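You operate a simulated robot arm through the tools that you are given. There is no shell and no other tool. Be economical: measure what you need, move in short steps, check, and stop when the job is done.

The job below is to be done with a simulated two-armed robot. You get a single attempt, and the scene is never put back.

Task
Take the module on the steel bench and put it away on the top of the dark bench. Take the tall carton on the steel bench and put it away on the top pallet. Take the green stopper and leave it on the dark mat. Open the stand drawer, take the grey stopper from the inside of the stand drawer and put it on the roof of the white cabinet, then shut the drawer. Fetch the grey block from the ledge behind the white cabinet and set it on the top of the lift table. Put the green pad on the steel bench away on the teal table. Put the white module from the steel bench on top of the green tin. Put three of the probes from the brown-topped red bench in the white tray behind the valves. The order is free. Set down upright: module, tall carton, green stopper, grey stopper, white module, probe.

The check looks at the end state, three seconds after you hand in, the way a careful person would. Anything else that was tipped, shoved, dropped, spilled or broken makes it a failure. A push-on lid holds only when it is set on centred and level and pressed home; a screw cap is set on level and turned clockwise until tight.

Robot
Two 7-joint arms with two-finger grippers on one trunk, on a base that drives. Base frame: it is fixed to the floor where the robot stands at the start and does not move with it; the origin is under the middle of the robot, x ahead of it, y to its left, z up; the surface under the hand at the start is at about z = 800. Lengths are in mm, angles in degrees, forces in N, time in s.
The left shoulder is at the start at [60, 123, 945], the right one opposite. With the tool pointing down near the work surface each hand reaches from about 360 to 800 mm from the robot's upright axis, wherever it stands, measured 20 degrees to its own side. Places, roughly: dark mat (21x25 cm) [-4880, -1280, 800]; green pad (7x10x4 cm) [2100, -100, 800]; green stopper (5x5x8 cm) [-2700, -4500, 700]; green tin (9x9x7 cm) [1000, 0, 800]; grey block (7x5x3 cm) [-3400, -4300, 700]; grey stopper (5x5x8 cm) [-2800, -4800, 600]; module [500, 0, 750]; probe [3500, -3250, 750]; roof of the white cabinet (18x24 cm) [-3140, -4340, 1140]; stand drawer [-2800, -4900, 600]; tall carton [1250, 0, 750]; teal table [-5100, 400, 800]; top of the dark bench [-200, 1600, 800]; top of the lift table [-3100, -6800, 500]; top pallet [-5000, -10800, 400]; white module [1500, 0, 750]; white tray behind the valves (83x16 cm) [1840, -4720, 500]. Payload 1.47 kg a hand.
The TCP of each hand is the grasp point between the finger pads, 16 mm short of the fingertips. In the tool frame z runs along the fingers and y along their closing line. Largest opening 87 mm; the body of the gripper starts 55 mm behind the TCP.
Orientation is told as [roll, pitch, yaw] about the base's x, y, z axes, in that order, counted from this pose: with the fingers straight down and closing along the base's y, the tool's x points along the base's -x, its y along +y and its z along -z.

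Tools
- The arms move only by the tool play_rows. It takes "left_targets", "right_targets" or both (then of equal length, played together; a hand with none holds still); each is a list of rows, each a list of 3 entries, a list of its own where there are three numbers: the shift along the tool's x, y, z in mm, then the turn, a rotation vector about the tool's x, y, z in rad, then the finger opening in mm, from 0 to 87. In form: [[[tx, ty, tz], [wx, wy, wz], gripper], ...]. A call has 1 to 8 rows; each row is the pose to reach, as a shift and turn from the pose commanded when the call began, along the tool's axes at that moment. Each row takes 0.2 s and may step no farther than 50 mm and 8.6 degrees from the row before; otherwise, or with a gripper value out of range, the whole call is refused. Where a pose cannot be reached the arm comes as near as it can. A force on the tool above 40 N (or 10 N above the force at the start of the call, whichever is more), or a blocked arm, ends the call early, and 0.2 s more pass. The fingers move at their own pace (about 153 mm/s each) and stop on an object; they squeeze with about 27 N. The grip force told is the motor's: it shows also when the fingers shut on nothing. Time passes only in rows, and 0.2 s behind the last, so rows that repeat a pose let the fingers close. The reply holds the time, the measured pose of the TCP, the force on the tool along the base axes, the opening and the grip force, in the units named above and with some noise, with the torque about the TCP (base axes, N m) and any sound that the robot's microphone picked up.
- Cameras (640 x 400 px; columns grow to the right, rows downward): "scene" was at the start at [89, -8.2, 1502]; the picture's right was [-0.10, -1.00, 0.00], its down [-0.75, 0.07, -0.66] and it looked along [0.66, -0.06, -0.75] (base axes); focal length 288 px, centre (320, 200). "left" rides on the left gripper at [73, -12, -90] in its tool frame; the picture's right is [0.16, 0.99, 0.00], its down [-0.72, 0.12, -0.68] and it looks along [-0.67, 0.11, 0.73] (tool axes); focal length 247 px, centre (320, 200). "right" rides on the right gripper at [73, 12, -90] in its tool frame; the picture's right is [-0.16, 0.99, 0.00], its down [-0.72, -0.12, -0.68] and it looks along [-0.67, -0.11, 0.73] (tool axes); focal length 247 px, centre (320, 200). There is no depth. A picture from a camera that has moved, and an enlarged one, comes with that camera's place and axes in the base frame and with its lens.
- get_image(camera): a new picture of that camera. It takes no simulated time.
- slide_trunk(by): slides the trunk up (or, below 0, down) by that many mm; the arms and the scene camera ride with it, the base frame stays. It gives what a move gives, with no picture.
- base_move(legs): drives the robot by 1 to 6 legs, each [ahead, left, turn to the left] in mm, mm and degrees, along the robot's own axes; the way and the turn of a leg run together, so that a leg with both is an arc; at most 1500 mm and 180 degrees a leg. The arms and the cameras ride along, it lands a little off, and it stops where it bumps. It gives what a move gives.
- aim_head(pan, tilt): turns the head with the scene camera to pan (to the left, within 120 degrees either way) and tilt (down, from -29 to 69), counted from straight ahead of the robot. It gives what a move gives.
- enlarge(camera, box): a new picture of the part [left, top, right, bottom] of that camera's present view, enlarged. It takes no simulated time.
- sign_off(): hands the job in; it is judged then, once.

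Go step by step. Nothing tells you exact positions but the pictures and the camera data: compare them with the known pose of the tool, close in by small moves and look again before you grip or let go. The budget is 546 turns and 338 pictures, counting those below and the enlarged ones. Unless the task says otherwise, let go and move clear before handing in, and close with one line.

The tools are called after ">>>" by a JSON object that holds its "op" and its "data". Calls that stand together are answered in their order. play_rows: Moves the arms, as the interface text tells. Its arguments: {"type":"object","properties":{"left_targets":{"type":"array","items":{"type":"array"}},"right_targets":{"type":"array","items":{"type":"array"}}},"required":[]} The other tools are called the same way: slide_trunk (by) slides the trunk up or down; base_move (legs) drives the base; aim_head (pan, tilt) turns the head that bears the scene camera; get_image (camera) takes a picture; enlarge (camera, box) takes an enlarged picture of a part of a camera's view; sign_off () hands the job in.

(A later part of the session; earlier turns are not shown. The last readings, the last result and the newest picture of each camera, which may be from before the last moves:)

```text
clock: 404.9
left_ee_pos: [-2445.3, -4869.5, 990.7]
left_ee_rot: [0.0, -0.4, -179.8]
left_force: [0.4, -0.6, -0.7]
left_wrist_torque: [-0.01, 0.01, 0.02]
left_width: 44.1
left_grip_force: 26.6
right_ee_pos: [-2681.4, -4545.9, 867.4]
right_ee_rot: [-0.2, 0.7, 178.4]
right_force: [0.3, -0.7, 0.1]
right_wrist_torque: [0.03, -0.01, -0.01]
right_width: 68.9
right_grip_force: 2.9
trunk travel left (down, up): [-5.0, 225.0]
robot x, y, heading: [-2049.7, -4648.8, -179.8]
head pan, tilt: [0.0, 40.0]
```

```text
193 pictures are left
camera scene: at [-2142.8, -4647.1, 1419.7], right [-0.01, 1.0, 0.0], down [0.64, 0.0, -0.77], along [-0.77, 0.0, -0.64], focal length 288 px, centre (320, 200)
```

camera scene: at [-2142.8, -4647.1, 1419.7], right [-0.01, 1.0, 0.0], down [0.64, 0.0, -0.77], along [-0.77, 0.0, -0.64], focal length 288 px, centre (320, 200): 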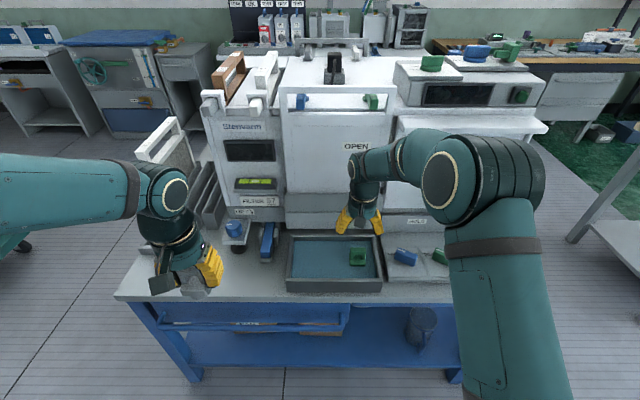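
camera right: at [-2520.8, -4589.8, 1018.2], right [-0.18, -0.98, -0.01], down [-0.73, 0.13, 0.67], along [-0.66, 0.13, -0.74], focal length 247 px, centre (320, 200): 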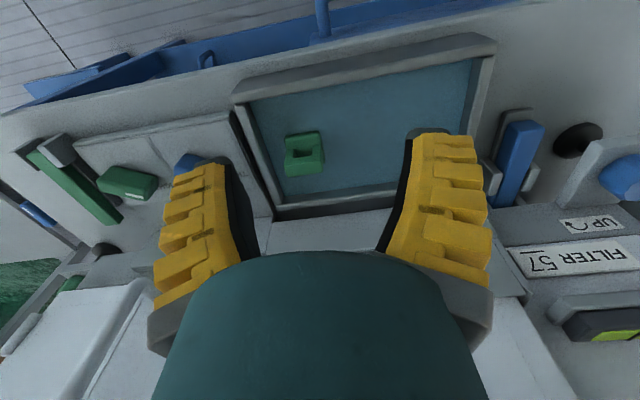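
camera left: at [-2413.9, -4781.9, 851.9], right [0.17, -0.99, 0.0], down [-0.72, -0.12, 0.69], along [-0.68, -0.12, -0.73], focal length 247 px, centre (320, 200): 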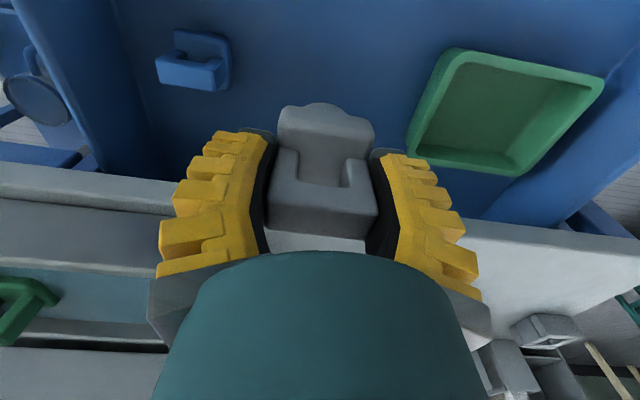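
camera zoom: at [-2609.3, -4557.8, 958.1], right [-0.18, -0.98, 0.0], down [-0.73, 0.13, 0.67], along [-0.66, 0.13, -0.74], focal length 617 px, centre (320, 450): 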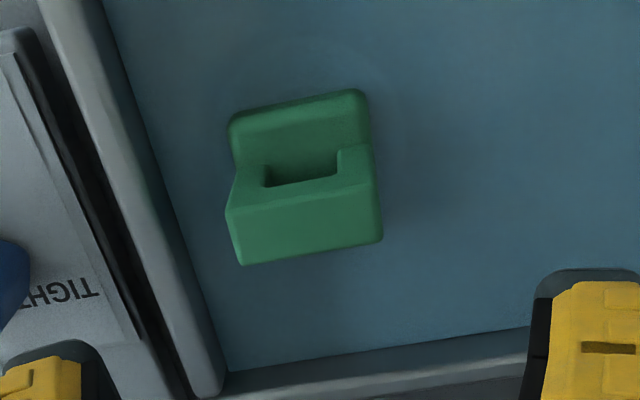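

The green stopper's handle top is near [-2684, -4539, 768]. The basin wall is close, so I'll use a narrower opening and descend.

>>> {"op": "play_rows", "data": {"right_targets": [[[-3, -5, 30], [0, 0, 0], 50], [[-3, -5, 65], [0, 0, 0], 50], [[-3, -5, 100], [0, 0, 0], 50], [[-3, -5, 119], [0, 0, 0], 50], [[-3, -5, 119], [0, 0, 0], 50]]}}

>>> {"op": "get_image", "data": {"camera": "right"}}

```text
clock: 406.0
left_ee_pos: [-2443.8, -4871.4, 990.7]
left_ee_rot: [0.0, -0.5, -179.7]
left_force: [-1.1, -0.6, 0.0]
left_wrist_torque: [0.02, 0.0, 0.03]
left_width: 44.2
left_grip_force: 26.6
right_ee_pos: [-2682.7, -4546.2, 757.8]
right_ee_rot: [0.1, -0.2, 178.8]
right_force: [13.1, -4.7, 20.9]
right_wrist_torque: [1.19, 0.3, -0.65]
right_width: 57.9
right_grip_force: 9.5
trunk travel left (down, up): [-5.0, 225.0]
robot x, y, heading: [-2050.0, -4644.6, -179.8]
head pan, tilt: [0.0, 40.0]
stopped in row 5 (right hand): the force on the tool passed its limit at 51 N (the readings are from after the stop); the commanded pose is now the measured one
```

```text
192 pictures are left
camera right: at [-2608.9, -4557.9, 846.0], right [-0.18, -0.98, 0.0], down [-0.72, 0.13, 0.68], along [-0.67, 0.12, -0.73], focal length 247 px, centre (320, 200)
```

right: 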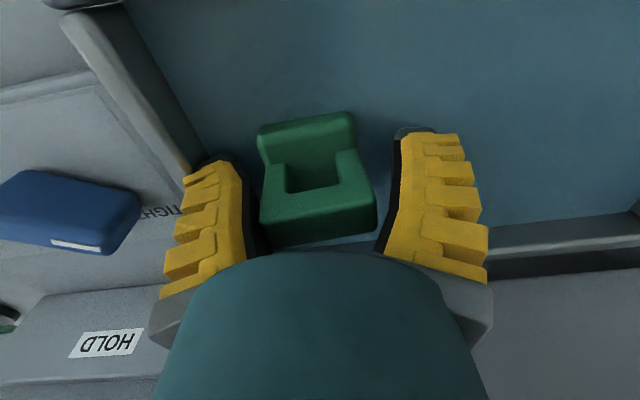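

A fingertip is touching the basin's rim. I'll lift slightly, narrow the opening and grip just above the rim.

>>> {"op": "play_rows", "data": {"right_targets": [[[0, 0, -14], [0, 0, 0], 50], [[0, 0, -14], [0, 0, 0], 45], [[0, 0, -14], [0, 0, 0], 43], [[0, 0, -14], [0, 0, 0], 43]]}}

>>> {"op": "get_image", "data": {"camera": "right"}}

```text
clock: 407.0
left_ee_pos: [-2445.4, -4870.1, 989.7]
left_ee_rot: [0.1, -0.5, -179.7]
left_force: [0.0, -0.5, -1.0]
left_wrist_torque: [-0.02, 0.02, 0.0]
left_width: 44.1
left_grip_force: 26.8
right_ee_pos: [-2684.9, -4545.0, 766.8]
right_ee_rot: [0.1, 0.0, 178.8]
right_force: [0.0, 0.9, 0.0]
right_wrist_torque: [-0.01, -0.02, 0.0]
right_width: 48.6
right_grip_force: 4.5
trunk travel left (down, up): [-5.0, 225.0]
robot x, y, heading: [-2051.9, -4646.7, -179.8]
head pan, tilt: [0.0, 40.0]
```

```text
191 pictures are left
camera right: at [-2611.6, -4556.0, 856.4], right [-0.18, -0.98, 0.0], down [-0.72, 0.13, 0.68], along [-0.67, 0.12, -0.73], focal length 247 px, centre (320, 200)
```

right: 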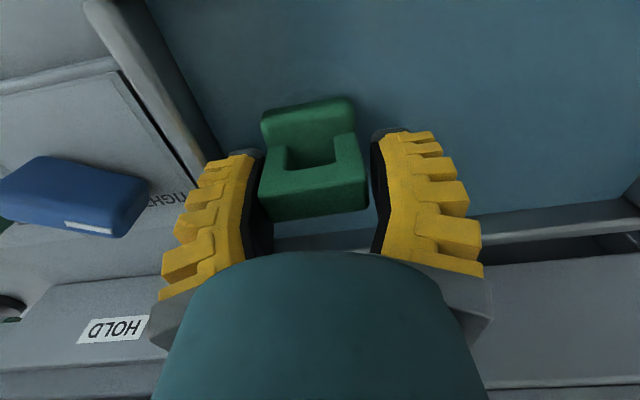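

>>> {"op": "play_rows", "data": {"right_targets": [[[0, -3, 2], [0, 0, 0], 43], [[0, -3, 5], [0, 0, 0], 30], [[0, -3, 5], [0, 0, 0], 10], [[0, -3, 5], [0, 0, 0], 0], [[0, -3, 5], [0, 0, 0], 0]]}}

>>> {"op": "get_image", "data": {"camera": "right"}}

```text
clock: 408.2
left_ee_pos: [-2444.5, -4869.9, 991.4]
left_ee_rot: [0.1, -0.6, -179.7]
left_force: [0.2, -0.6, -1.1]
left_wrist_torque: [-0.01, 0.01, 0.0]
left_width: 43.9
left_grip_force: 26.9
right_ee_pos: [-2684.0, -4540.5, 764.0]
right_ee_rot: [0.1, -0.4, 178.9]
right_force: [-4.2, 6.0, 24.0]
right_wrist_torque: [0.1, -0.05, 0.05]
right_width: 45.3
right_grip_force: 27.1
trunk travel left (down, up): [-5.0, 225.0]
robot x, y, heading: [-2046.5, -4648.6, -180.0]
head pan, tilt: [0.0, 40.0]
```

```text
190 pictures are left
camera right: at [-2610.7, -4553.0, 853.3], right [-0.18, -0.98, 0.0], down [-0.72, 0.13, 0.68], along [-0.67, 0.12, -0.73], focal length 247 px, centre (320, 200)
```

right: 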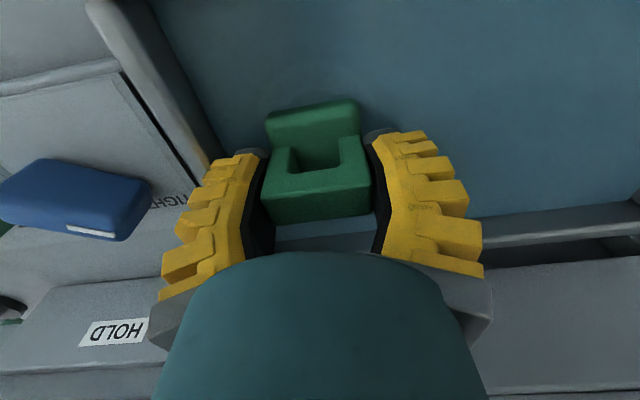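

>>> {"op": "play_rows", "data": {"right_targets": [[[0, 0, -15], [0, 0, 0], 0], [[0, 0, -40], [0, 0, 0], 0], [[0, 0, -80], [0, 0, 0], 0], [[0, 0, -120], [0, 0, 0], 0]]}}

>>> {"op": "get_image", "data": {"camera": "right"}}

>>> {"op": "get_image", "data": {"camera": "scene"}}

```text
clock: 409.2
left_ee_pos: [-2444.8, -4870.1, 990.5]
left_ee_rot: [0.1, -0.4, -179.6]
left_force: [0.1, 0.3, -0.5]
left_wrist_torque: [0.0, 0.02, 0.0]
left_width: 44.2
left_grip_force: 26.9
right_ee_pos: [-2683.4, -4541.1, 882.9]
right_ee_rot: [0.1, 0.1, 178.8]
right_force: [-1.1, -0.2, 0.0]
right_wrist_torque: [-0.04, -0.02, -0.02]
right_width: 43.9
right_grip_force: 27.5
trunk travel left (down, up): [-5.0, 225.0]
robot x, y, heading: [-2047.8, -4644.6, -179.4]
head pan, tilt: [0.0, 40.0]
```

```text
189 pictures are left
camera right: at [-2610.3, -4551.3, 973.4], right [-0.18, -0.98, 0.0], down [-0.72, 0.13, 0.68], along [-0.67, 0.12, -0.73], focal length 247 px, centre (320, 200)
```

right: 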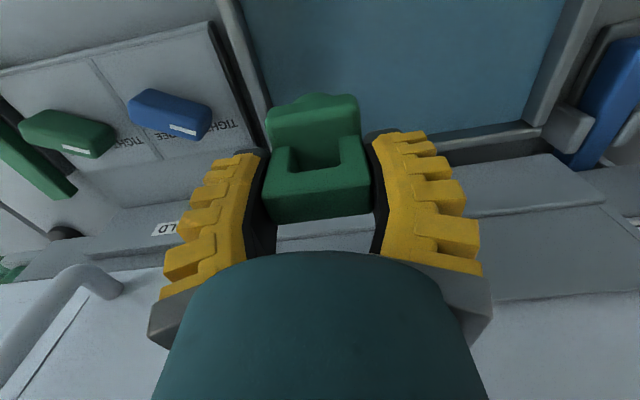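

```text
188 pictures are left
camera scene: at [-2142.7, -4647.3, 1419.7], right [-0.01, 1.0, 0.0], down [0.64, 0.0, -0.77], along [-0.77, 0.0, -0.64], focal length 288 px, centre (320, 200)
```

scene: 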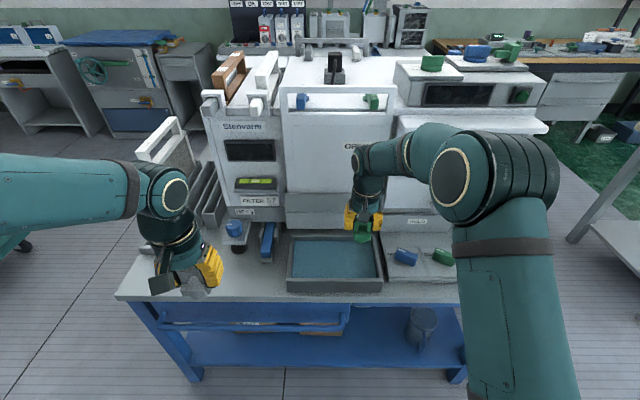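

Both stoppers are held. I'll retract, raise the trunk, and drive round to the aisle side of the cabinet.

>>> {"op": "play_rows", "data": {"right_targets": [[[0, 0, -45], [0, 0, 0], 0], [[0, 0, -90], [0, 0, 0], 0], [[45, 0, -105], [0, 0, 0], 0], [[90, 0, -110], [0, 0, 0], 0], [[135, 0, -110], [0, 0, 0], 0], [[180, 0, -110], [0, 0, 0], 0], [[220, 10, -110], [0, 0, 0], 0]]}}

>>> {"op": "slide_trunk", "data": {"by": 95}}

>>> {"op": "base_move", "data": {"legs": [[-250, 0, 0], [0, 1100, 0]]}}

```text
clock: 410.8
left_ee_pos: [-2444.3, -4870.8, 989.7]
left_ee_rot: [0.0, -0.4, -179.7]
left_force: [0.1, 0.1, -0.6]
left_wrist_torque: [0.02, 0.02, -0.03]
left_width: 43.9
left_grip_force: 27.0
right_ee_pos: [-2463.5, -4551.7, 992.9]
right_ee_rot: [0.1, 0.1, 178.7]
right_force: [0.5, 0.5, -0.7]
right_wrist_torque: [0.02, -0.01, 0.02]
right_width: 43.5
right_grip_force: 27.3
trunk travel left (down, up): [-5.0, 225.0]
robot x, y, heading: [-2049.8, -4646.9, -179.5]
head pan, tilt: [0.0, 40.0]
```

```text
clock: 412.1
left_ee_pos: [-2445.9, -4870.4, 1084.8]
left_ee_rot: [0.2, -0.5, -179.7]
left_force: [0.3, -0.3, -0.1]
left_wrist_torque: [0.03, 0.03, -0.06]
left_width: 44.0
left_grip_force: 26.8
right_ee_pos: [-2464.1, -4553.4, 1087.4]
right_ee_rot: [0.2, 0.0, 178.8]
right_force: [0.0, -0.3, -1.4]
right_wrist_torque: [-0.05, -0.02, 0.0]
right_width: 43.5
right_grip_force: 27.4
trunk travel left (down, up): [-100.0, 130.0]
robot x, y, heading: [-2049.0, -4644.9, -179.6]
head pan, tilt: [0.0, 40.0]
```

```text
clock: 423.4
left_ee_pos: [-2216.4, -5957.3, 1084.7]
left_ee_rot: [0.1, -0.5, 178.7]
left_force: [-0.2, -0.6, -1.1]
left_wrist_torque: [0.02, -0.01, 0.01]
left_width: 44.1
left_grip_force: 26.8
right_ee_pos: [-2227.3, -5639.9, 1087.2]
right_ee_rot: [0.1, 0.0, 177.3]
right_force: [0.2, -0.1, -1.7]
right_wrist_torque: [0.01, 0.03, 0.0]
right_width: 43.5
right_grip_force: 27.4
trunk travel left (down, up): [-100.0, 130.0]
robot x, y, heading: [-1810.0, -5746.2, 178.8]
head pan, tilt: [0.0, 40.0]
```

>>> {"op": "base_move", "data": {"legs": [[1100, 0, 0.5], [1050, 0, 0.5], [0, 0, 90], [0, 0, 90]]}}

>>> {"op": "aim_head", "data": {"pan": 30, "tilt": 25}}

>>> {"op": "get_image", "data": {"camera": "scene"}}

```text
clock: 441.5
left_ee_pos: [-3541.2, -5513.1, 1085.4]
left_ee_rot: [0.1, -0.4, -3.3]
left_force: [1.0, -0.3, -0.1]
left_wrist_torque: [-0.03, -0.01, 0.04]
left_width: 44.1
left_grip_force: 26.8
right_ee_pos: [-3542.3, -5831.0, 1087.3]
right_ee_rot: [0.1, -0.1, -4.8]
right_force: [0.6, 0.1, -0.5]
right_wrist_torque: [0.0, 0.03, -0.04]
right_width: 43.4
right_grip_force: 26.9
trunk travel left (down, up): [-100.0, 130.0]
robot x, y, heading: [-3949.7, -5710.1, -3.4]
head pan, tilt: [0.0, 40.0]
```

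```text
clock: 442.5
left_ee_pos: [-3540.0, -5515.0, 1083.7]
left_ee_rot: [0.1, -0.4, -3.3]
left_force: [0.2, -0.8, -0.6]
left_wrist_torque: [0.04, 0.01, 0.02]
left_width: 44.0
left_grip_force: 27.1
right_ee_pos: [-3542.8, -5831.8, 1088.9]
right_ee_rot: [0.2, 0.0, -4.7]
right_force: [-0.5, -0.2, -0.5]
right_wrist_torque: [0.0, 0.0, 0.03]
right_width: 43.3
right_grip_force: 27.4
trunk travel left (down, up): [-100.0, 130.0]
robot x, y, heading: [-3952.8, -5710.8, -3.5]
head pan, tilt: [30.0, 25.0]
```

```text
187 pictures are left
camera scene: at [-3856.8, -5672.6, 1537.9], right [0.45, -0.89, 0.0], down [-0.38, -0.19, -0.91], along [0.81, 0.41, -0.42], focal length 288 px, centre (320, 200)
```

scene: 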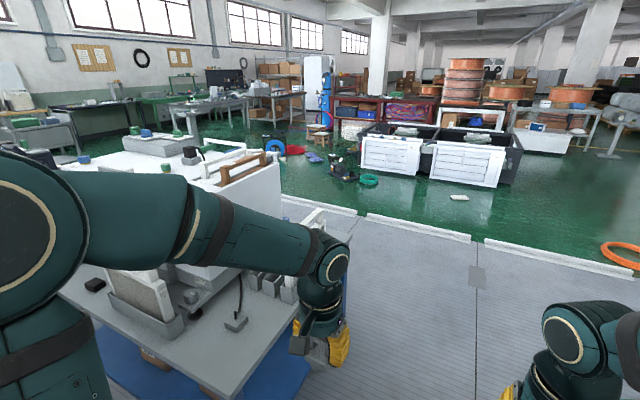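

>>> {"op": "base_move", "data": {"legs": [[-230, 0, 3.4], [0, 1230, 0]]}}

>>> {"op": "aim_head", "data": {"pan": 5, "tilt": 35}}

>>> {"op": "slide_trunk", "data": {"by": 125}}

>>> {"op": "get_image", "data": {"camera": "scene"}}

```text
clock: 454.9
left_ee_pos: [-3804.1, -4233.7, 1084.4]
left_ee_rot: [0.1, -0.3, 1.6]
left_force: [0.3, -0.8, -0.1]
left_wrist_torque: [0.02, -0.01, -0.01]
left_width: 44.1
left_grip_force: 27.0
right_ee_pos: [-3778.3, -4549.8, 1087.4]
right_ee_rot: [0.1, 0.0, 0.1]
right_force: [0.1, 0.1, -1.5]
right_wrist_torque: [-0.01, 0.01, 0.02]
right_width: 43.5
right_grip_force: 27.2
trunk travel left (down, up): [-100.0, 130.0]
robot x, y, heading: [-4195.7, -4467.2, 1.5]
head pan, tilt: [30.0, 25.0]
```

```text
clock: 455.8
left_ee_pos: [-3803.2, -4233.8, 1085.3]
left_ee_rot: [0.0, -0.5, 1.6]
left_force: [-0.2, -0.2, -0.9]
left_wrist_torque: [-0.02, -0.02, 0.0]
left_width: 43.9
left_grip_force: 27.1
right_ee_pos: [-3779.5, -4549.7, 1086.9]
right_ee_rot: [0.1, -0.1, 0.1]
right_force: [0.1, -0.2, -1.0]
right_wrist_torque: [-0.04, 0.0, 0.0]
right_width: 43.5
right_grip_force: 27.2
trunk travel left (down, up): [-100.0, 130.0]
robot x, y, heading: [-4195.6, -4466.0, 1.6]
head pan, tilt: [5.0, 35.0]
```

```text
clock: 457.3
left_ee_pos: [-3802.6, -4232.5, 1210.1]
left_ee_rot: [0.1, -0.4, 1.6]
left_force: [0.0, 0.6, -0.8]
left_wrist_torque: [0.0, 0.0, 0.01]
left_width: 44.2
left_grip_force: 26.5
right_ee_pos: [-3777.6, -4550.8, 1212.2]
right_ee_rot: [0.1, 0.0, 0.1]
right_force: [0.5, -0.4, -0.8]
right_wrist_torque: [0.01, 0.03, 0.01]
right_width: 43.3
right_grip_force: 27.2
trunk travel left (down, up): [-225.0, 5.0]
robot x, y, heading: [-4193.7, -4466.4, 1.7]
head pan, tilt: [5.0, 35.0]
```

```text
186 pictures are left
camera scene: at [-4096.0, -4456.1, 1647.0], right [0.12, -0.99, 0.0], down [-0.57, -0.07, -0.82], along [0.81, 0.09, -0.57], focal length 288 px, centre (320, 200)
```

scene: 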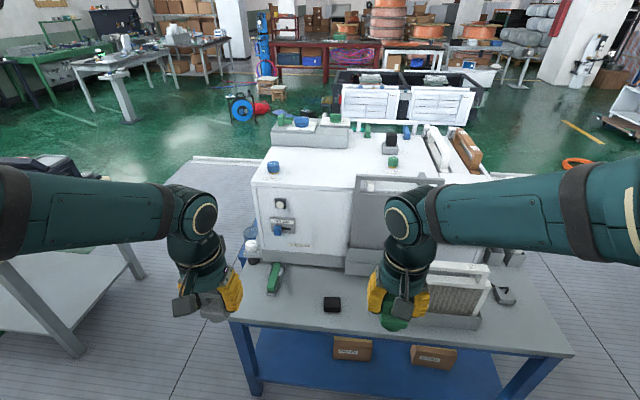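

The roof's free patch is around [-3190, -4330, 1140]. I'll raise the left hand more and drive forward.

>>> {"op": "play_rows", "data": {"left_targets": [[[0, 0, -40], [0, 0, 0], 0], [[0, 0, -80], [0, 0, 0], 0]]}}

>>> {"op": "base_move", "data": {"legs": [[255, 0, -1.6]]}}

>>> {"op": "get_image", "data": {"camera": "scene"}}

>>> {"op": "get_image", "data": {"camera": "left"}}

```text
clock: 457.9
left_ee_pos: [-3802.8, -4233.2, 1289.6]
left_ee_rot: [0.1, -0.4, 1.5]
left_force: [0.0, -0.8, -0.6]
left_wrist_torque: [0.0, 0.01, 0.0]
left_width: 44.0
left_grip_force: 26.3
right_ee_pos: [-3778.9, -4549.8, 1212.7]
right_ee_rot: [0.2, 0.0, 0.1]
right_force: [0.0, 0.5, -0.4]
right_wrist_torque: [0.02, -0.03, -0.02]
right_width: 43.3
right_grip_force: 26.9
trunk travel left (down, up): [-225.0, 5.0]
robot x, y, heading: [-4195.7, -4467.8, 1.8]
head pan, tilt: [5.0, 35.0]
```

```text
clock: 459.8
left_ee_pos: [-3541.1, -4240.7, 1288.6]
left_ee_rot: [0.1, -0.4, 0.0]
left_force: [0.2, -0.1, -0.8]
left_wrist_torque: [-0.01, 0.01, 0.01]
left_width: 44.1
left_grip_force: 27.3
right_ee_pos: [-3524.9, -4557.1, 1212.1]
right_ee_rot: [0.1, 0.1, -1.5]
right_force: [0.0, 1.1, 0.0]
right_wrist_torque: [0.01, 0.01, 0.02]
right_width: 43.7
right_grip_force: 27.2
trunk travel left (down, up): [-225.0, 5.0]
robot x, y, heading: [-3939.2, -4465.2, 0.0]
head pan, tilt: [5.0, 35.0]
```

```text
185 pictures are left
camera scene: at [-3839.9, -4455.0, 1647.1], right [0.09, -1.0, 0.0], down [-0.57, -0.05, -0.82], along [0.82, 0.07, -0.57], focal length 288 px, centre (320, 200)
```

scene: 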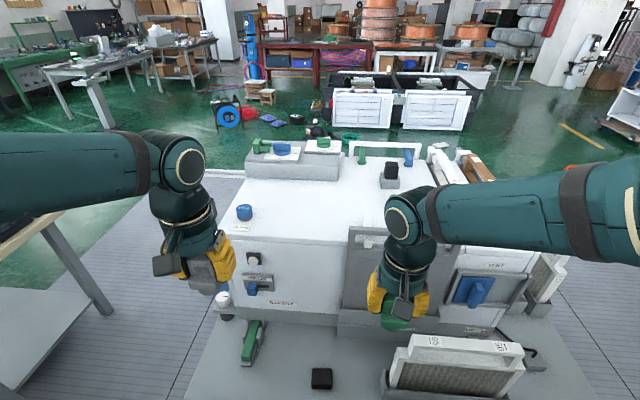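

```text
184 pictures are left
camera left: at [-3614.8, -4252.7, 1377.4], right [-0.16, 0.99, 0.0], down [0.72, 0.12, 0.69], along [0.68, 0.11, -0.73], focal length 247 px, centre (320, 200)
```

left: 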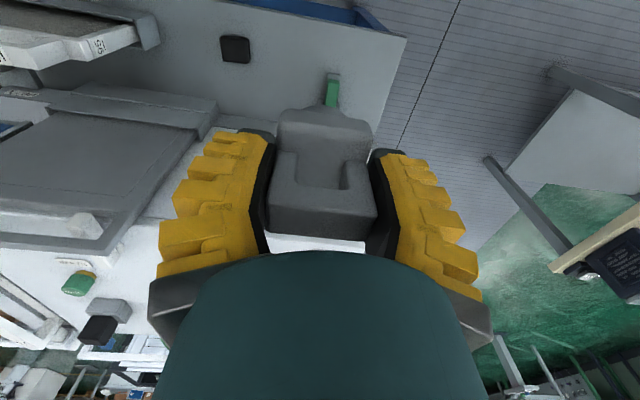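

>>> {"op": "play_rows", "data": {"left_targets": [[[-43, -11, 0], [0, 0, 0], 0], [[-86, -22, 0], [0, 0, 0], 0], [[-130, -33, 0], [0, 0, 0], 0], [[-173, -44, 0], [0, 0, 0], 0], [[-216, -55, 0], [0, 0, 0], 0], [[-260, -67, 0], [0, 0, 0], 0], [[-303, -78, 0], [0, 0, 0], 0], [[-346, -89, 0], [0, 0, 0], 0]]}}

>>> {"op": "get_image", "data": {"camera": "scene"}}

>>> {"op": "get_image", "data": {"camera": "left"}}

```text
clock: 461.6
left_ee_pos: [-3225.8, -4321.5, 1284.3]
left_ee_rot: [0.1, -0.4, 0.0]
left_force: [-0.4, 0.8, -0.2]
left_wrist_torque: [-0.01, -0.04, -0.02]
left_width: 43.5
left_grip_force: 26.7
left hand out of reach, approached as far as the arm can: row 8
right_ee_pos: [-3527.4, -4556.1, 1212.3]
right_ee_rot: [0.1, 0.0, -1.5]
right_force: [-0.3, -0.7, -0.9]
right_wrist_torque: [0.02, 0.0, 0.01]
right_width: 43.3
right_grip_force: 27.6
trunk travel left (down, up): [-225.0, 5.0]
robot x, y, heading: [-3937.1, -4457.1, -0.1]
head pan, tilt: [5.0, 35.0]
```

```text
183 pictures are left
camera scene: at [-3843.0, -4454.0, 1647.4], right [0.09, -1.0, 0.0], down [-0.57, -0.05, -0.82], along [0.82, 0.07, -0.57], focal length 288 px, centre (320, 200)
```

scene: 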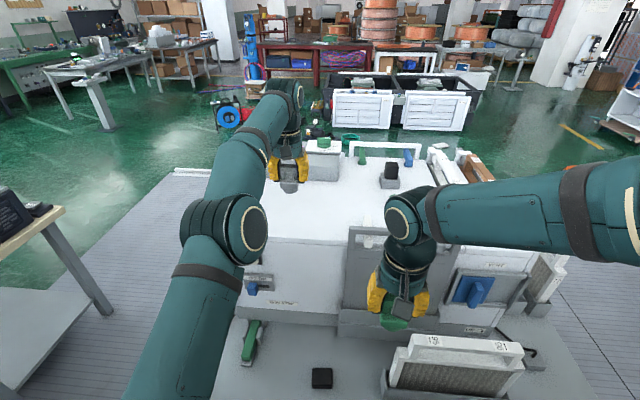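

```text
182 pictures are left
camera left: at [-3298.8, -4333.9, 1373.3], right [-0.16, 0.99, 0.0], down [0.72, 0.11, 0.68], along [0.68, 0.11, -0.73], focal length 247 px, centre (320, 200)
```

left: 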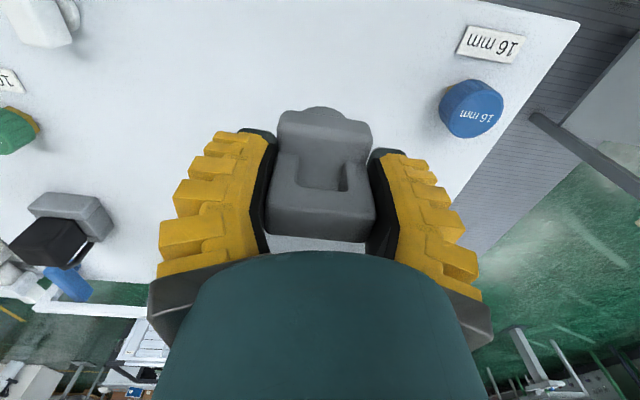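

>>> {"op": "play_rows", "data": {"left_targets": [[[-4, -4, 20], [0, 0, 0], 0], [[-10, -8, 40], [0, 0, 0], 0], [[-22, -10, 62], [0, 0, 0], 0]]}}

>>> {"op": "get_image", "data": {"camera": "left"}}

>>> {"op": "get_image", "data": {"camera": "scene"}}

```text
clock: 462.4
left_ee_pos: [-3200.9, -4331.9, 1220.4]
left_ee_rot: [0.1, -0.2, 0.0]
left_force: [0.4, 0.5, -1.4]
left_wrist_torque: [-0.01, 0.0, -0.01]
left_width: 43.7
left_grip_force: 27.2
right_ee_pos: [-3523.9, -4557.4, 1211.8]
right_ee_rot: [0.2, 0.1, -1.5]
right_force: [-0.5, -0.2, -2.1]
right_wrist_torque: [0.03, 0.06, -0.01]
right_width: 43.6
right_grip_force: 26.7
trunk travel left (down, up): [-225.0, 5.0]
robot x, y, heading: [-3941.5, -4461.1, 0.0]
head pan, tilt: [5.0, 35.0]
```

```text
181 pictures are left
camera left: at [-3273.3, -4344.4, 1310.1], right [-0.16, 0.99, 0.0], down [0.72, 0.12, 0.68], along [0.68, 0.11, -0.73], focal length 247 px, centre (320, 200)
```

left: 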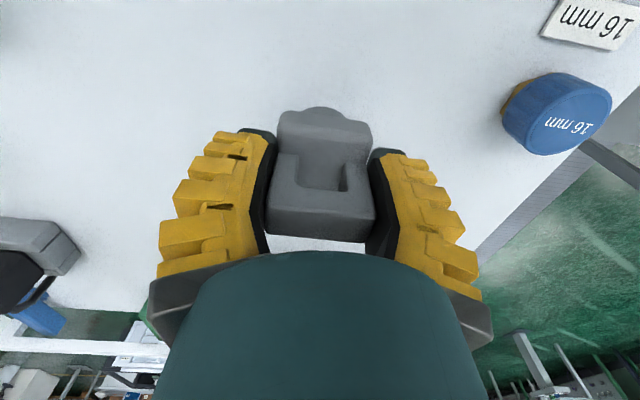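

```text
180 pictures are left
camera scene: at [-3837.8, -4455.5, 1646.9], right [0.09, -1.0, 0.0], down [-0.57, -0.05, -0.82], along [0.81, 0.07, -0.58], focal length 288 px, centre (320, 200)
```

scene: 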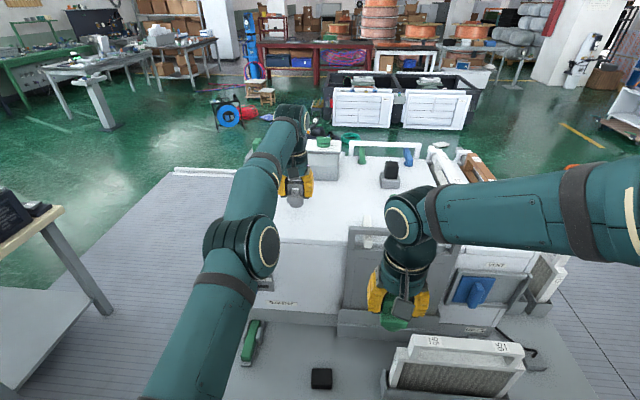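

>>> {"op": "play_rows", "data": {"left_targets": [[[0, 0, 6], [0, 0, 0], 0], [[0, 0, 12], [0, 0, 0], 0], [[0, 0, 16], [0, 0, 0], 0], [[0, 0, 20], [0, 0, 0], 0], [[0, 0, 24], [0, 0, 0], 0]]}}

```text
clock: 463.6
left_ee_pos: [-3202.2, -4331.5, 1200.1]
left_ee_rot: [0.0, -0.4, 0.0]
left_force: [0.1, -0.1, -0.5]
left_wrist_torque: [0.02, 0.01, -0.01]
left_width: 43.8
left_grip_force: 27.1
right_ee_pos: [-3525.4, -4557.1, 1212.8]
right_ee_rot: [0.1, 0.1, -1.5]
right_force: [1.2, 0.4, -0.8]
right_wrist_torque: [0.01, 0.03, 0.0]
right_width: 43.5
right_grip_force: 27.5
trunk travel left (down, up): [-225.0, 5.0]
robot x, y, heading: [-3939.1, -4462.7, 0.2]
head pan, tilt: [5.0, 35.0]
```

>>> {"op": "play_rows", "data": {"left_targets": [[[0, 0, 5], [0, 0, 0], 0], [[0, 0, 9], [0, 0, 0], 0], [[0, 0, 13], [0, 0, 0], 0]]}}

```text
clock: 464.4
left_ee_pos: [-3201.1, -4331.1, 1187.3]
left_ee_rot: [0.0, -0.4, -0.1]
left_force: [1.4, -0.1, 1.9]
left_wrist_torque: [-0.01, -0.02, 0.01]
left_width: 44.0
left_grip_force: 26.9
right_ee_pos: [-3526.5, -4557.3, 1213.2]
right_ee_rot: [0.1, 0.0, -1.6]
right_force: [0.1, -0.7, -0.5]
right_wrist_torque: [-0.01, 0.02, 0.01]
right_width: 43.3
right_grip_force: 27.3
trunk travel left (down, up): [-225.0, 5.0]
robot x, y, heading: [-3936.2, -4462.9, 0.1]
head pan, tilt: [5.0, 35.0]
```

>>> {"op": "play_rows", "data": {"left_targets": [[[0, 0, 2], [0, 0, 0], 0], [[0, 0, 3], [0, 0, 0], 0]]}}

>>> {"op": "get_image", "data": {"camera": "left"}}

```text
clock: 465.0
left_ee_pos: [-3201.4, -4331.3, 1186.7]
left_ee_rot: [-0.1, -0.8, 0.0]
left_force: [6.6, 0.3, 21.6]
left_wrist_torque: [-0.01, -0.05, 0.03]
left_width: 43.8
left_grip_force: 26.9
right_ee_pos: [-3526.6, -4557.7, 1212.9]
right_ee_rot: [0.1, 0.0, -1.5]
right_force: [0.7, -0.2, -0.9]
right_wrist_torque: [-0.02, -0.01, -0.04]
right_width: 43.2
right_grip_force: 27.3
trunk travel left (down, up): [-225.0, 5.0]
robot x, y, heading: [-3938.9, -4458.7, -0.3]
head pan, tilt: [5.0, 35.0]
```

```text
179 pictures are left
camera left: at [-3275.6, -4343.6, 1275.6], right [-0.16, 0.99, 0.0], down [0.71, 0.12, 0.69], along [0.68, 0.11, -0.72], focal length 247 px, centre (320, 200)
```

left: 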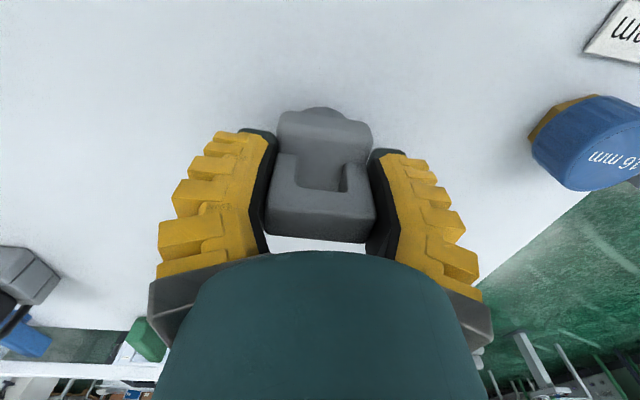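

In contact with the roof. I'll release and rise straight up.

>>> {"op": "play_rows", "data": {"left_targets": [[[0, 0, -2], [0, 0, 0], 0], [[0, 0, -2], [0, 0, 0], 60], [[0, 0, -2], [0, 0, 0], 65], [[0, 0, -2], [0, 0, 0], 65], [[0, 0, -30], [0, 0, 0], 65], [[0, 0, -65], [0, 0, 0], 65], [[10, 0, -100], [0, 0, 0], 65]]}}

>>> {"op": "get_image", "data": {"camera": "left"}}

```text
clock: 466.6
left_ee_pos: [-3225.9, -4340.7, 1276.8]
left_ee_rot: [0.2, -0.4, 0.0]
left_force: [-0.3, -0.3, 0.0]
left_wrist_torque: [0.08, -0.02, 0.02]
left_width: 69.2
left_grip_force: 2.7
left hand out of reach, approached as far as the arm can: row 6, 7
right_ee_pos: [-3527.1, -4557.7, 1213.5]
right_ee_rot: [0.3, 0.0, -1.5]
right_force: [-0.8, -0.9, -1.4]
right_wrist_torque: [0.03, -0.02, -0.01]
right_width: 43.5
right_grip_force: 26.7
trunk travel left (down, up): [-225.0, 5.0]
robot x, y, heading: [-3939.3, -4459.9, 0.2]
head pan, tilt: [5.0, 35.0]
```

```text
178 pictures are left
camera left: at [-3298.7, -4352.7, 1367.3], right [-0.16, 0.99, 0.0], down [0.72, 0.11, 0.69], along [0.68, 0.11, -0.73], focal length 247 px, centre (320, 200)
```

left: 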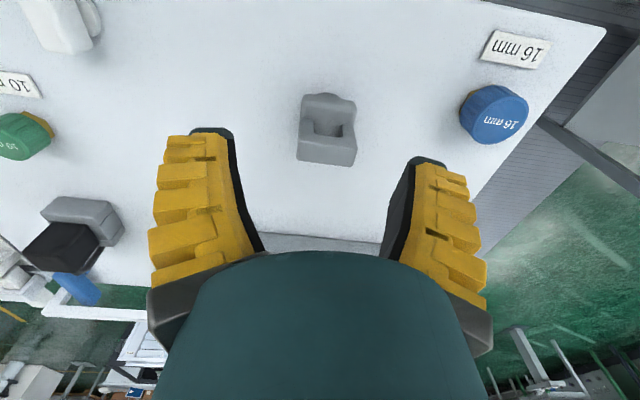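

The grey stopper stands on the roof. I'll retract the left arm and look around before moving to the dark mat.

>>> {"op": "play_rows", "data": {"left_targets": [[[40, 0, 0], [0, 0, 0], 65], [[85, 5, 0], [0, 0, 0], 65], [[130, 10, 0], [0, 0, 0], 65], [[175, 20, 0], [0, 0, 0], 65], [[220, 35, 0], [0, 0, 0], 65], [[265, 50, 10], [0, 0, 0], 65], [[300, 65, 30], [0, 0, 0], 65]]}}

>>> {"op": "base_move", "data": {"legs": [[-240, 0, 0]]}}

>>> {"op": "enlarge", "data": {"camera": "scene", "box": [200, 120, 440, 280]}}

```text
clock: 468.2
left_ee_pos: [-3526.3, -4272.2, 1247.0]
left_ee_rot: [0.0, -0.6, 0.0]
left_force: [-0.4, 0.0, -0.7]
left_wrist_torque: [-0.05, 0.01, 0.01]
left_width: 69.1
left_grip_force: 2.5
right_ee_pos: [-3526.6, -4556.1, 1212.2]
right_ee_rot: [0.1, 0.0, -1.5]
right_force: [0.7, -0.1, -0.9]
right_wrist_torque: [-0.04, 0.01, 0.02]
right_width: 43.3
right_grip_force: 26.9
trunk travel left (down, up): [-225.0, 5.0]
robot x, y, heading: [-3941.9, -4464.4, 0.3]
head pan, tilt: [5.0, 35.0]
```

```text
clock: 470.0
left_ee_pos: [-3766.0, -4272.6, 1247.9]
left_ee_rot: [0.1, -0.5, 0.1]
left_force: [0.7, -0.3, -0.4]
left_wrist_torque: [0.03, -0.01, 0.03]
left_width: 69.2
left_grip_force: 3.2
right_ee_pos: [-3765.7, -4557.3, 1211.7]
right_ee_rot: [0.1, 0.1, -1.3]
right_force: [0.6, 0.2, -0.5]
right_wrist_torque: [-0.01, -0.04, 0.02]
right_width: 43.5
right_grip_force: 26.0
trunk travel left (down, up): [-225.0, 5.0]
robot x, y, heading: [-4181.8, -4463.3, 0.2]
head pan, tilt: [5.0, 35.0]
```

```text
2.50 times, centred on (320, 200) of scene
camera zoom: at [-4081.6, -4455.4, 1647.2], right [0.09, -1.0, 0.0], down [-0.57, -0.05, -0.82], along [0.82, 0.07, -0.57], focal length 719 px, centre (320, 200)
```

zoom: 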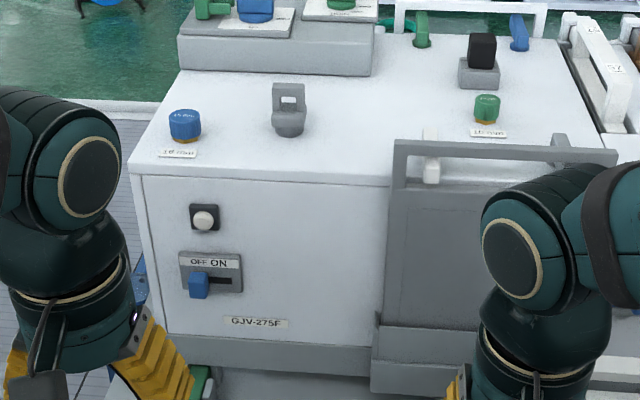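

>>> {"op": "slide_trunk", "data": {"by": -125}}

>>> {"op": "base_move", "data": {"legs": [[0, 0, 90], [1500, -60, 0], [1470, 0, 0], [0, 0, 90]]}}

>>> {"op": "aim_head", "data": {"pan": 0, "tilt": 40}}

>>> {"op": "get_image", "data": {"camera": "scene"}}

```text
clock: 471.5
left_ee_pos: [-3766.1, -4272.3, 1122.5]
left_ee_rot: [0.1, -0.3, 0.0]
left_force: [0.7, -0.4, -0.3]
left_wrist_torque: [0.0, 0.04, 0.04]
left_width: 69.5
left_grip_force: 3.1
right_ee_pos: [-3765.8, -4556.6, 1087.4]
right_ee_rot: [0.1, 0.0, -1.3]
right_force: [-0.5, -0.7, -0.5]
right_wrist_torque: [0.06, 0.01, -0.04]
right_width: 43.7
right_grip_force: 27.2
trunk travel left (down, up): [-100.0, 130.0]
robot x, y, heading: [-4177.7, -4462.8, 0.1]
head pan, tilt: [5.0, 35.0]
```

```text
refused: leg 2 is longer than a leg can be; nothing moved
```

```text
clock: 472.2
left_ee_pos: [-3766.1, -4273.8, 1122.7]
left_ee_rot: [0.1, -0.4, 0.1]
left_force: [-0.2, 0.0, 0.0]
left_wrist_torque: [-0.03, 0.01, -0.02]
left_width: 68.8
left_grip_force: 2.7
right_ee_pos: [-3765.3, -4556.1, 1086.8]
right_ee_rot: [0.1, -0.1, -1.4]
right_force: [0.0, 0.6, -1.2]
right_wrist_torque: [-0.01, 0.03, 0.02]
right_width: 43.5
right_grip_force: 27.2
trunk travel left (down, up): [-100.0, 130.0]
robot x, y, heading: [-4178.6, -4463.2, 0.3]
head pan, tilt: [0.0, 40.0]
```

```text
176 pictures are left
camera scene: at [-4083.5, -4463.1, 1514.7], right [0.0, -1.0, 0.0], down [-0.64, 0.0, -0.77], along [0.77, 0.0, -0.64], focal length 288 px, centre (320, 200)
```

scene: 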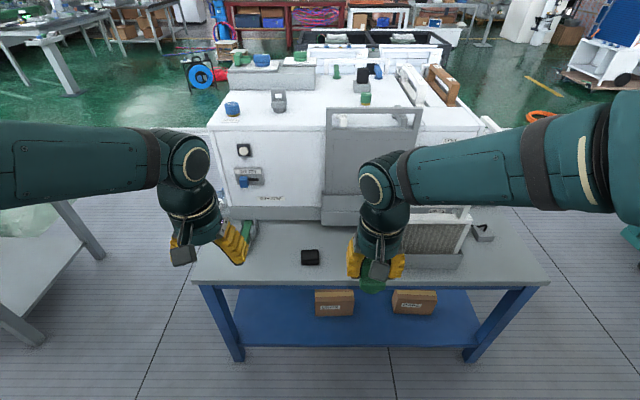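

>>> {"op": "base_move", "data": {"legs": [[0, 0, 90], [1450, -50, 0], [1450, 0, 0], [80, 0, 0], [0, 0, 90]]}}

>>> {"op": "get_image", "data": {"camera": "scene"}}

```text
clock: 494.5
left_ee_pos: [-4495.7, -1639.1, 1122.2]
left_ee_rot: [0.1, -0.4, 178.4]
left_force: [-1.0, 0.1, 0.0]
left_wrist_torque: [0.01, -0.01, 0.0]
left_width: 69.2
left_grip_force: 2.3
right_ee_pos: [-4486.8, -1356.0, 1087.7]
right_ee_rot: [0.1, 0.0, 176.9]
right_force: [1.0, 0.2, 0.1]
right_wrist_torque: [0.02, -0.02, 0.01]
right_width: 43.6
right_grip_force: 26.9
trunk travel left (down, up): [-100.0, 130.0]
robot x, y, heading: [-4077.9, -1461.2, 178.4]
head pan, tilt: [0.0, 40.0]
```

```text
175 pictures are left
camera scene: at [-4168.6, -1459.9, 1514.6], right [0.03, 1.0, 0.0], down [0.64, -0.02, -0.77], along [-0.77, 0.02, -0.64], focal length 288 px, centre (320, 200)
```

scene: 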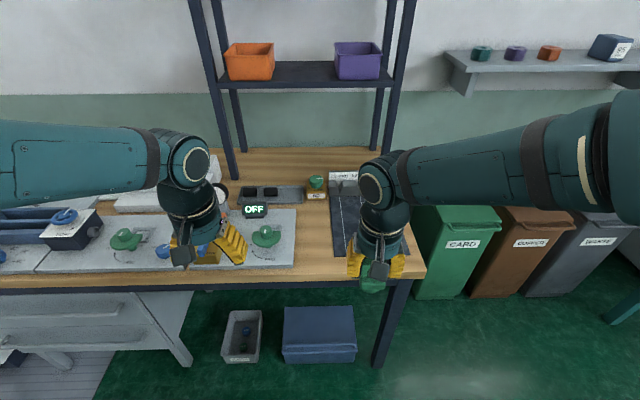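

>>> {"op": "enlarge", "data": {"camera": "scene", "box": [220, 130, 460, 300]}}

>>> {"op": "get_image", "data": {"camera": "right"}}

```text
2.35 times, centred on (340, 215) of scene
camera zoom: at [-4168.6, -1459.9, 1514.6], right [0.03, 1.0, 0.0], down [0.64, -0.02, -0.77], along [-0.77, 0.02, -0.64], focal length 676 px, centre (273, 165)
```

zoom: 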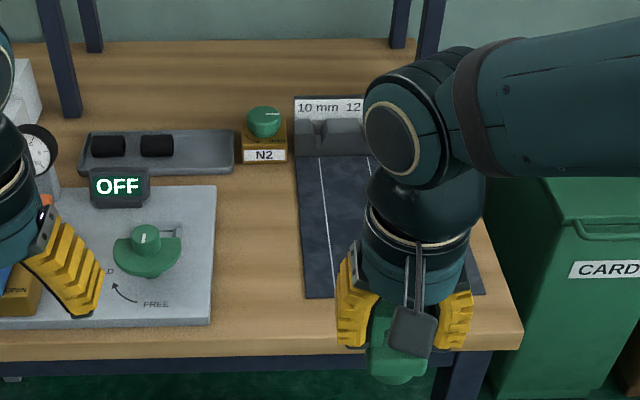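

```text
173 pictures are left
camera right: at [-4413.1, -1369.7, 1176.9], right [-0.21, -0.98, 0.0], down [-0.72, 0.16, 0.68], along [-0.66, 0.14, -0.73], focal length 247 px, centre (320, 200)
```

right: 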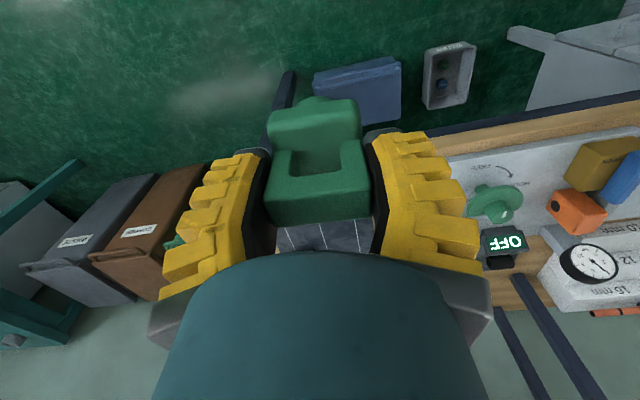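

The dark mat spans roughly x -4990 to -4750 and y -1403 to -1160. I'll drive 190 mm closer and move the stopper over it.

>>> {"op": "base_move", "data": {"legs": [[190, 0, 1.5]]}}

>>> {"op": "get_image", "data": {"camera": "scene"}}

```text
clock: 496.1
left_ee_pos: [-4680.6, -1649.8, 1121.6]
left_ee_rot: [0.0, -0.4, -179.9]
left_force: [-0.8, 0.1, -0.7]
left_wrist_torque: [-0.03, -0.05, 0.02]
left_width: 69.3
left_grip_force: 2.6
right_ee_pos: [-4680.6, -1366.0, 1086.8]
right_ee_rot: [0.0, 0.1, 178.7]
right_force: [-0.1, 0.0, -0.4]
right_wrist_torque: [0.0, -0.03, -0.02]
right_width: 43.6
right_grip_force: 27.6
trunk travel left (down, up): [-100.0, 130.0]
robot x, y, heading: [-4265.2, -1459.1, -179.8]
head pan, tilt: [0.0, 40.0]
```

```text
172 pictures are left
camera scene: at [-4361.1, -1460.5, 1514.5], right [0.0, 1.0, 0.0], down [0.64, 0.0, -0.77], along [-0.77, 0.0, -0.64], focal length 288 px, centre (320, 200)
```

scene: 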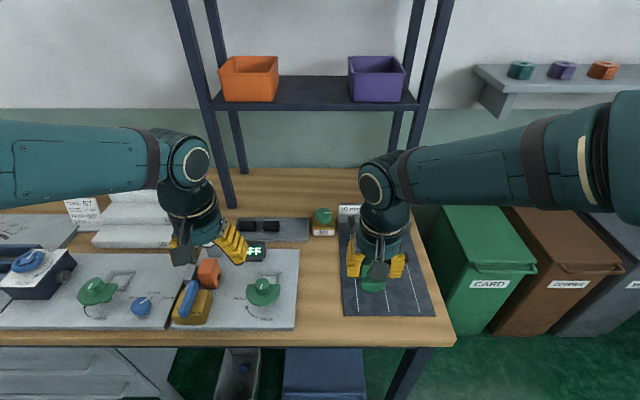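

>>> {"op": "play_rows", "data": {"right_targets": [[[-46, -20, 0], [0, 0, 0], 0], [[-93, -41, 0], [0, 0, 0], 0], [[-140, -61, 0], [0, 0, 0], 0], [[-186, -82, 0], [0, 0, 0], 0], [[-186, -82, 45], [0, 0, 0], 0], [[-186, -82, 90], [0, 0, 0], 0], [[-186, -82, 135], [0, 0, 0], 0], [[-186, -82, 170], [0, 0, 0], 0]]}}

>>> {"op": "get_image", "data": {"camera": "scene"}}

>>> {"op": "get_image", "data": {"camera": "right"}}

```text
refused: row 1 steps farther than a row can; nothing moved
```

```text
171 pictures are left
camera scene: at [-4361.1, -1460.5, 1514.5], right [0.0, 1.0, 0.0], down [0.64, 0.0, -0.77], along [-0.77, 0.0, -0.64], focal length 288 px, centre (320, 200)
```

scene: 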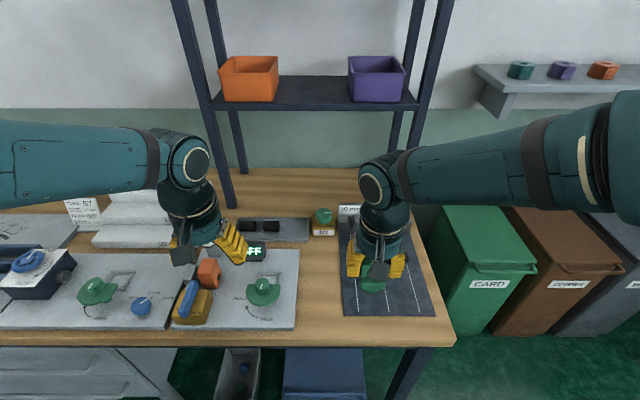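

```text
170 pictures are left
camera right: at [-4607.9, -1377.9, 1176.5], right [-0.18, -0.98, 0.0], down [-0.72, 0.13, 0.68], along [-0.67, 0.12, -0.73], focal length 247 px, centre (320, 200)
```

right: 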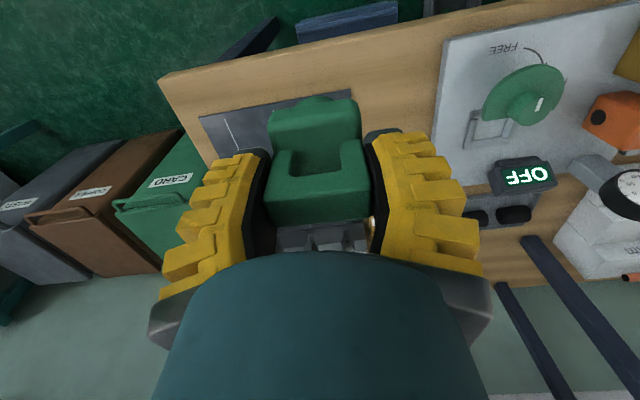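

>>> {"op": "play_rows", "data": {"right_targets": [[[-40, -17, 0], [0, 0, 0], 0], [[-80, -34, 0], [0, 0, 0], 0], [[-120, -52, 0], [0, 0, 0], 0], [[-160, -70, 0], [0, 0, 0], 0], [[-186, -82, 20], [0, 0, 0], 0], [[-186, -82, 65], [0, 0, 0], 0], [[-186, -82, 110], [0, 0, 0], 0], [[-186, -82, 155], [0, 0, 0], 0]]}}

>>> {"op": "get_image", "data": {"camera": "scene"}}

>>> {"op": "get_image", "data": {"camera": "right"}}

```text
clock: 497.9
left_ee_pos: [-4680.8, -1648.9, 1121.9]
left_ee_rot: [0.1, -0.4, -179.8]
left_force: [0.3, -0.5, 0.5]
left_wrist_torque: [0.02, 0.0, 0.02]
left_width: 68.9
left_grip_force: 2.5
right_ee_pos: [-4865.1, -1281.9, 930.8]
right_ee_rot: [0.1, 0.1, 178.6]
right_force: [0.4, -0.5, -0.9]
right_wrist_torque: [-0.02, -0.01, 0.01]
right_width: 43.5
right_grip_force: 26.9
trunk travel left (down, up): [-100.0, 130.0]
robot x, y, heading: [-4263.8, -1461.2, -179.8]
head pan, tilt: [0.0, 40.0]
```

```text
169 pictures are left
camera scene: at [-4360.6, -1460.5, 1514.5], right [0.0, 1.0, 0.0], down [0.64, 0.0, -0.77], along [-0.77, 0.0, -0.64], focal length 288 px, centre (320, 200)
```

scene: 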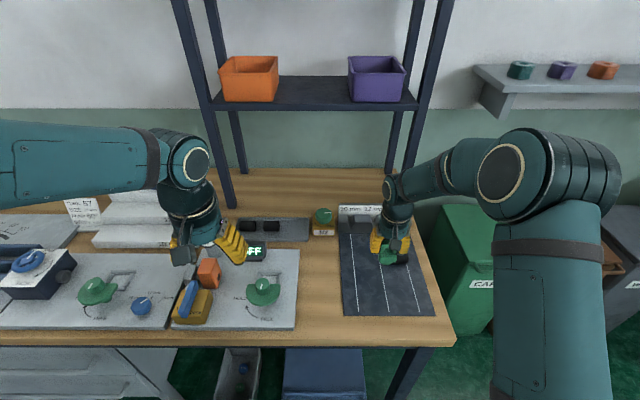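

```text
168 pictures are left
camera right: at [-4791.0, -1293.7, 1019.5], right [-0.18, -0.98, 0.0], down [-0.72, 0.13, 0.68], along [-0.67, 0.12, -0.73], focal length 247 px, centre (320, 200)
```

right: 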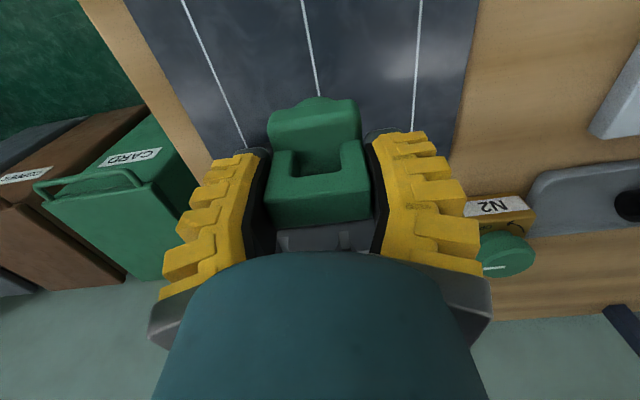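

>>> {"op": "play_rows", "data": {"right_targets": [[[0, 0, 25], [0, 0, 0], 0], [[0, 0, 45], [0, 0, 0], 0], [[0, 0, 51], [0, 0, 0], 0], [[0, 0, 56], [0, 0, 0], 0], [[0, 0, 60], [0, 0, 0], 0]]}}

```text
clock: 499.1
left_ee_pos: [-4680.4, -1648.2, 1121.6]
left_ee_rot: [0.1, -0.5, -179.9]
left_force: [-0.4, 0.4, -1.1]
left_wrist_torque: [-0.01, 0.03, 0.02]
left_width: 69.3
left_grip_force: 3.0
right_ee_pos: [-4864.1, -1279.8, 871.9]
right_ee_rot: [0.0, 0.0, 178.7]
right_force: [0.4, -0.1, -1.1]
right_wrist_torque: [-0.02, -0.02, -0.01]
right_width: 43.7
right_grip_force: 27.5
trunk travel left (down, up): [-100.0, 130.0]
robot x, y, heading: [-4268.9, -1459.3, -180.0]
head pan, tilt: [0.0, 40.0]
```

>>> {"op": "play_rows", "data": {"right_targets": [[[0, 0, 4], [0, 0, 0], 0], [[0, 0, 8], [0, 0, 0], 0], [[0, 0, 12], [0, 0, 0], 0], [[0, 0, 15], [0, 0, 0], 0]]}}

```text
clock: 500.1
left_ee_pos: [-4680.7, -1648.4, 1121.1]
left_ee_rot: [0.1, -0.4, -179.8]
left_force: [-0.9, 0.0, -0.3]
left_wrist_torque: [-0.04, 0.0, 0.03]
left_width: 68.9
left_grip_force: 2.6
right_ee_pos: [-4864.8, -1280.4, 856.8]
right_ee_rot: [0.1, 0.0, 178.7]
right_force: [0.3, -0.4, -1.1]
right_wrist_torque: [-0.02, 0.01, 0.0]
right_width: 43.4
right_grip_force: 27.2
trunk travel left (down, up): [-100.0, 130.0]
robot x, y, heading: [-4265.4, -1462.5, -179.8]
head pan, tilt: [0.0, 40.0]
```

>>> {"op": "play_rows", "data": {"right_targets": [[[0, 0, 4], [0, 0, 0], 0], [[0, 0, 7], [0, 0, 0], 0], [[0, 0, 10], [0, 0, 0], 0], [[0, 0, 13], [0, 0, 0], 0]]}}

>>> {"op": "get_image", "data": {"camera": "right"}}

```text
clock: 501.1
left_ee_pos: [-4678.5, -1649.9, 1123.1]
left_ee_rot: [0.0, -0.5, -179.9]
left_force: [-0.6, -0.2, 0.4]
left_wrist_torque: [0.01, 0.04, -0.01]
left_width: 69.2
left_grip_force: 3.0
right_ee_pos: [-4864.6, -1280.0, 847.5]
right_ee_rot: [0.1, -0.3, 178.6]
right_force: [-1.9, 3.9, 35.3]
right_wrist_torque: [0.09, -0.21, 0.02]
right_width: 52.8
right_grip_force: 27.2
trunk travel left (down, up): [-100.0, 130.0]
robot x, y, heading: [-4263.9, -1463.0, -179.8]
head pan, tilt: [0.0, 40.0]
```

```text
167 pictures are left
camera right: at [-4790.1, -1292.4, 936.3], right [-0.18, -0.98, 0.0], down [-0.72, 0.13, 0.68], along [-0.67, 0.12, -0.73], focal length 247 px, centre (320, 200)
```

right: 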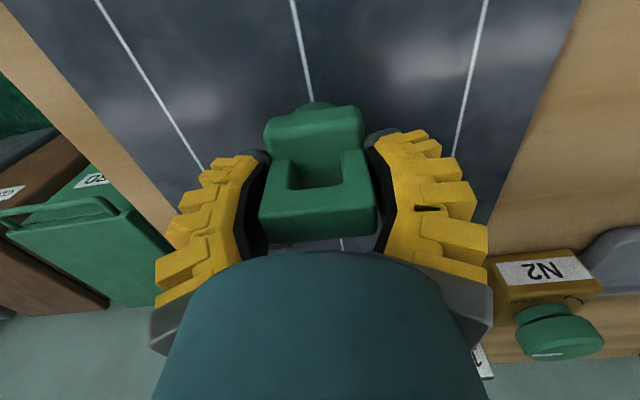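

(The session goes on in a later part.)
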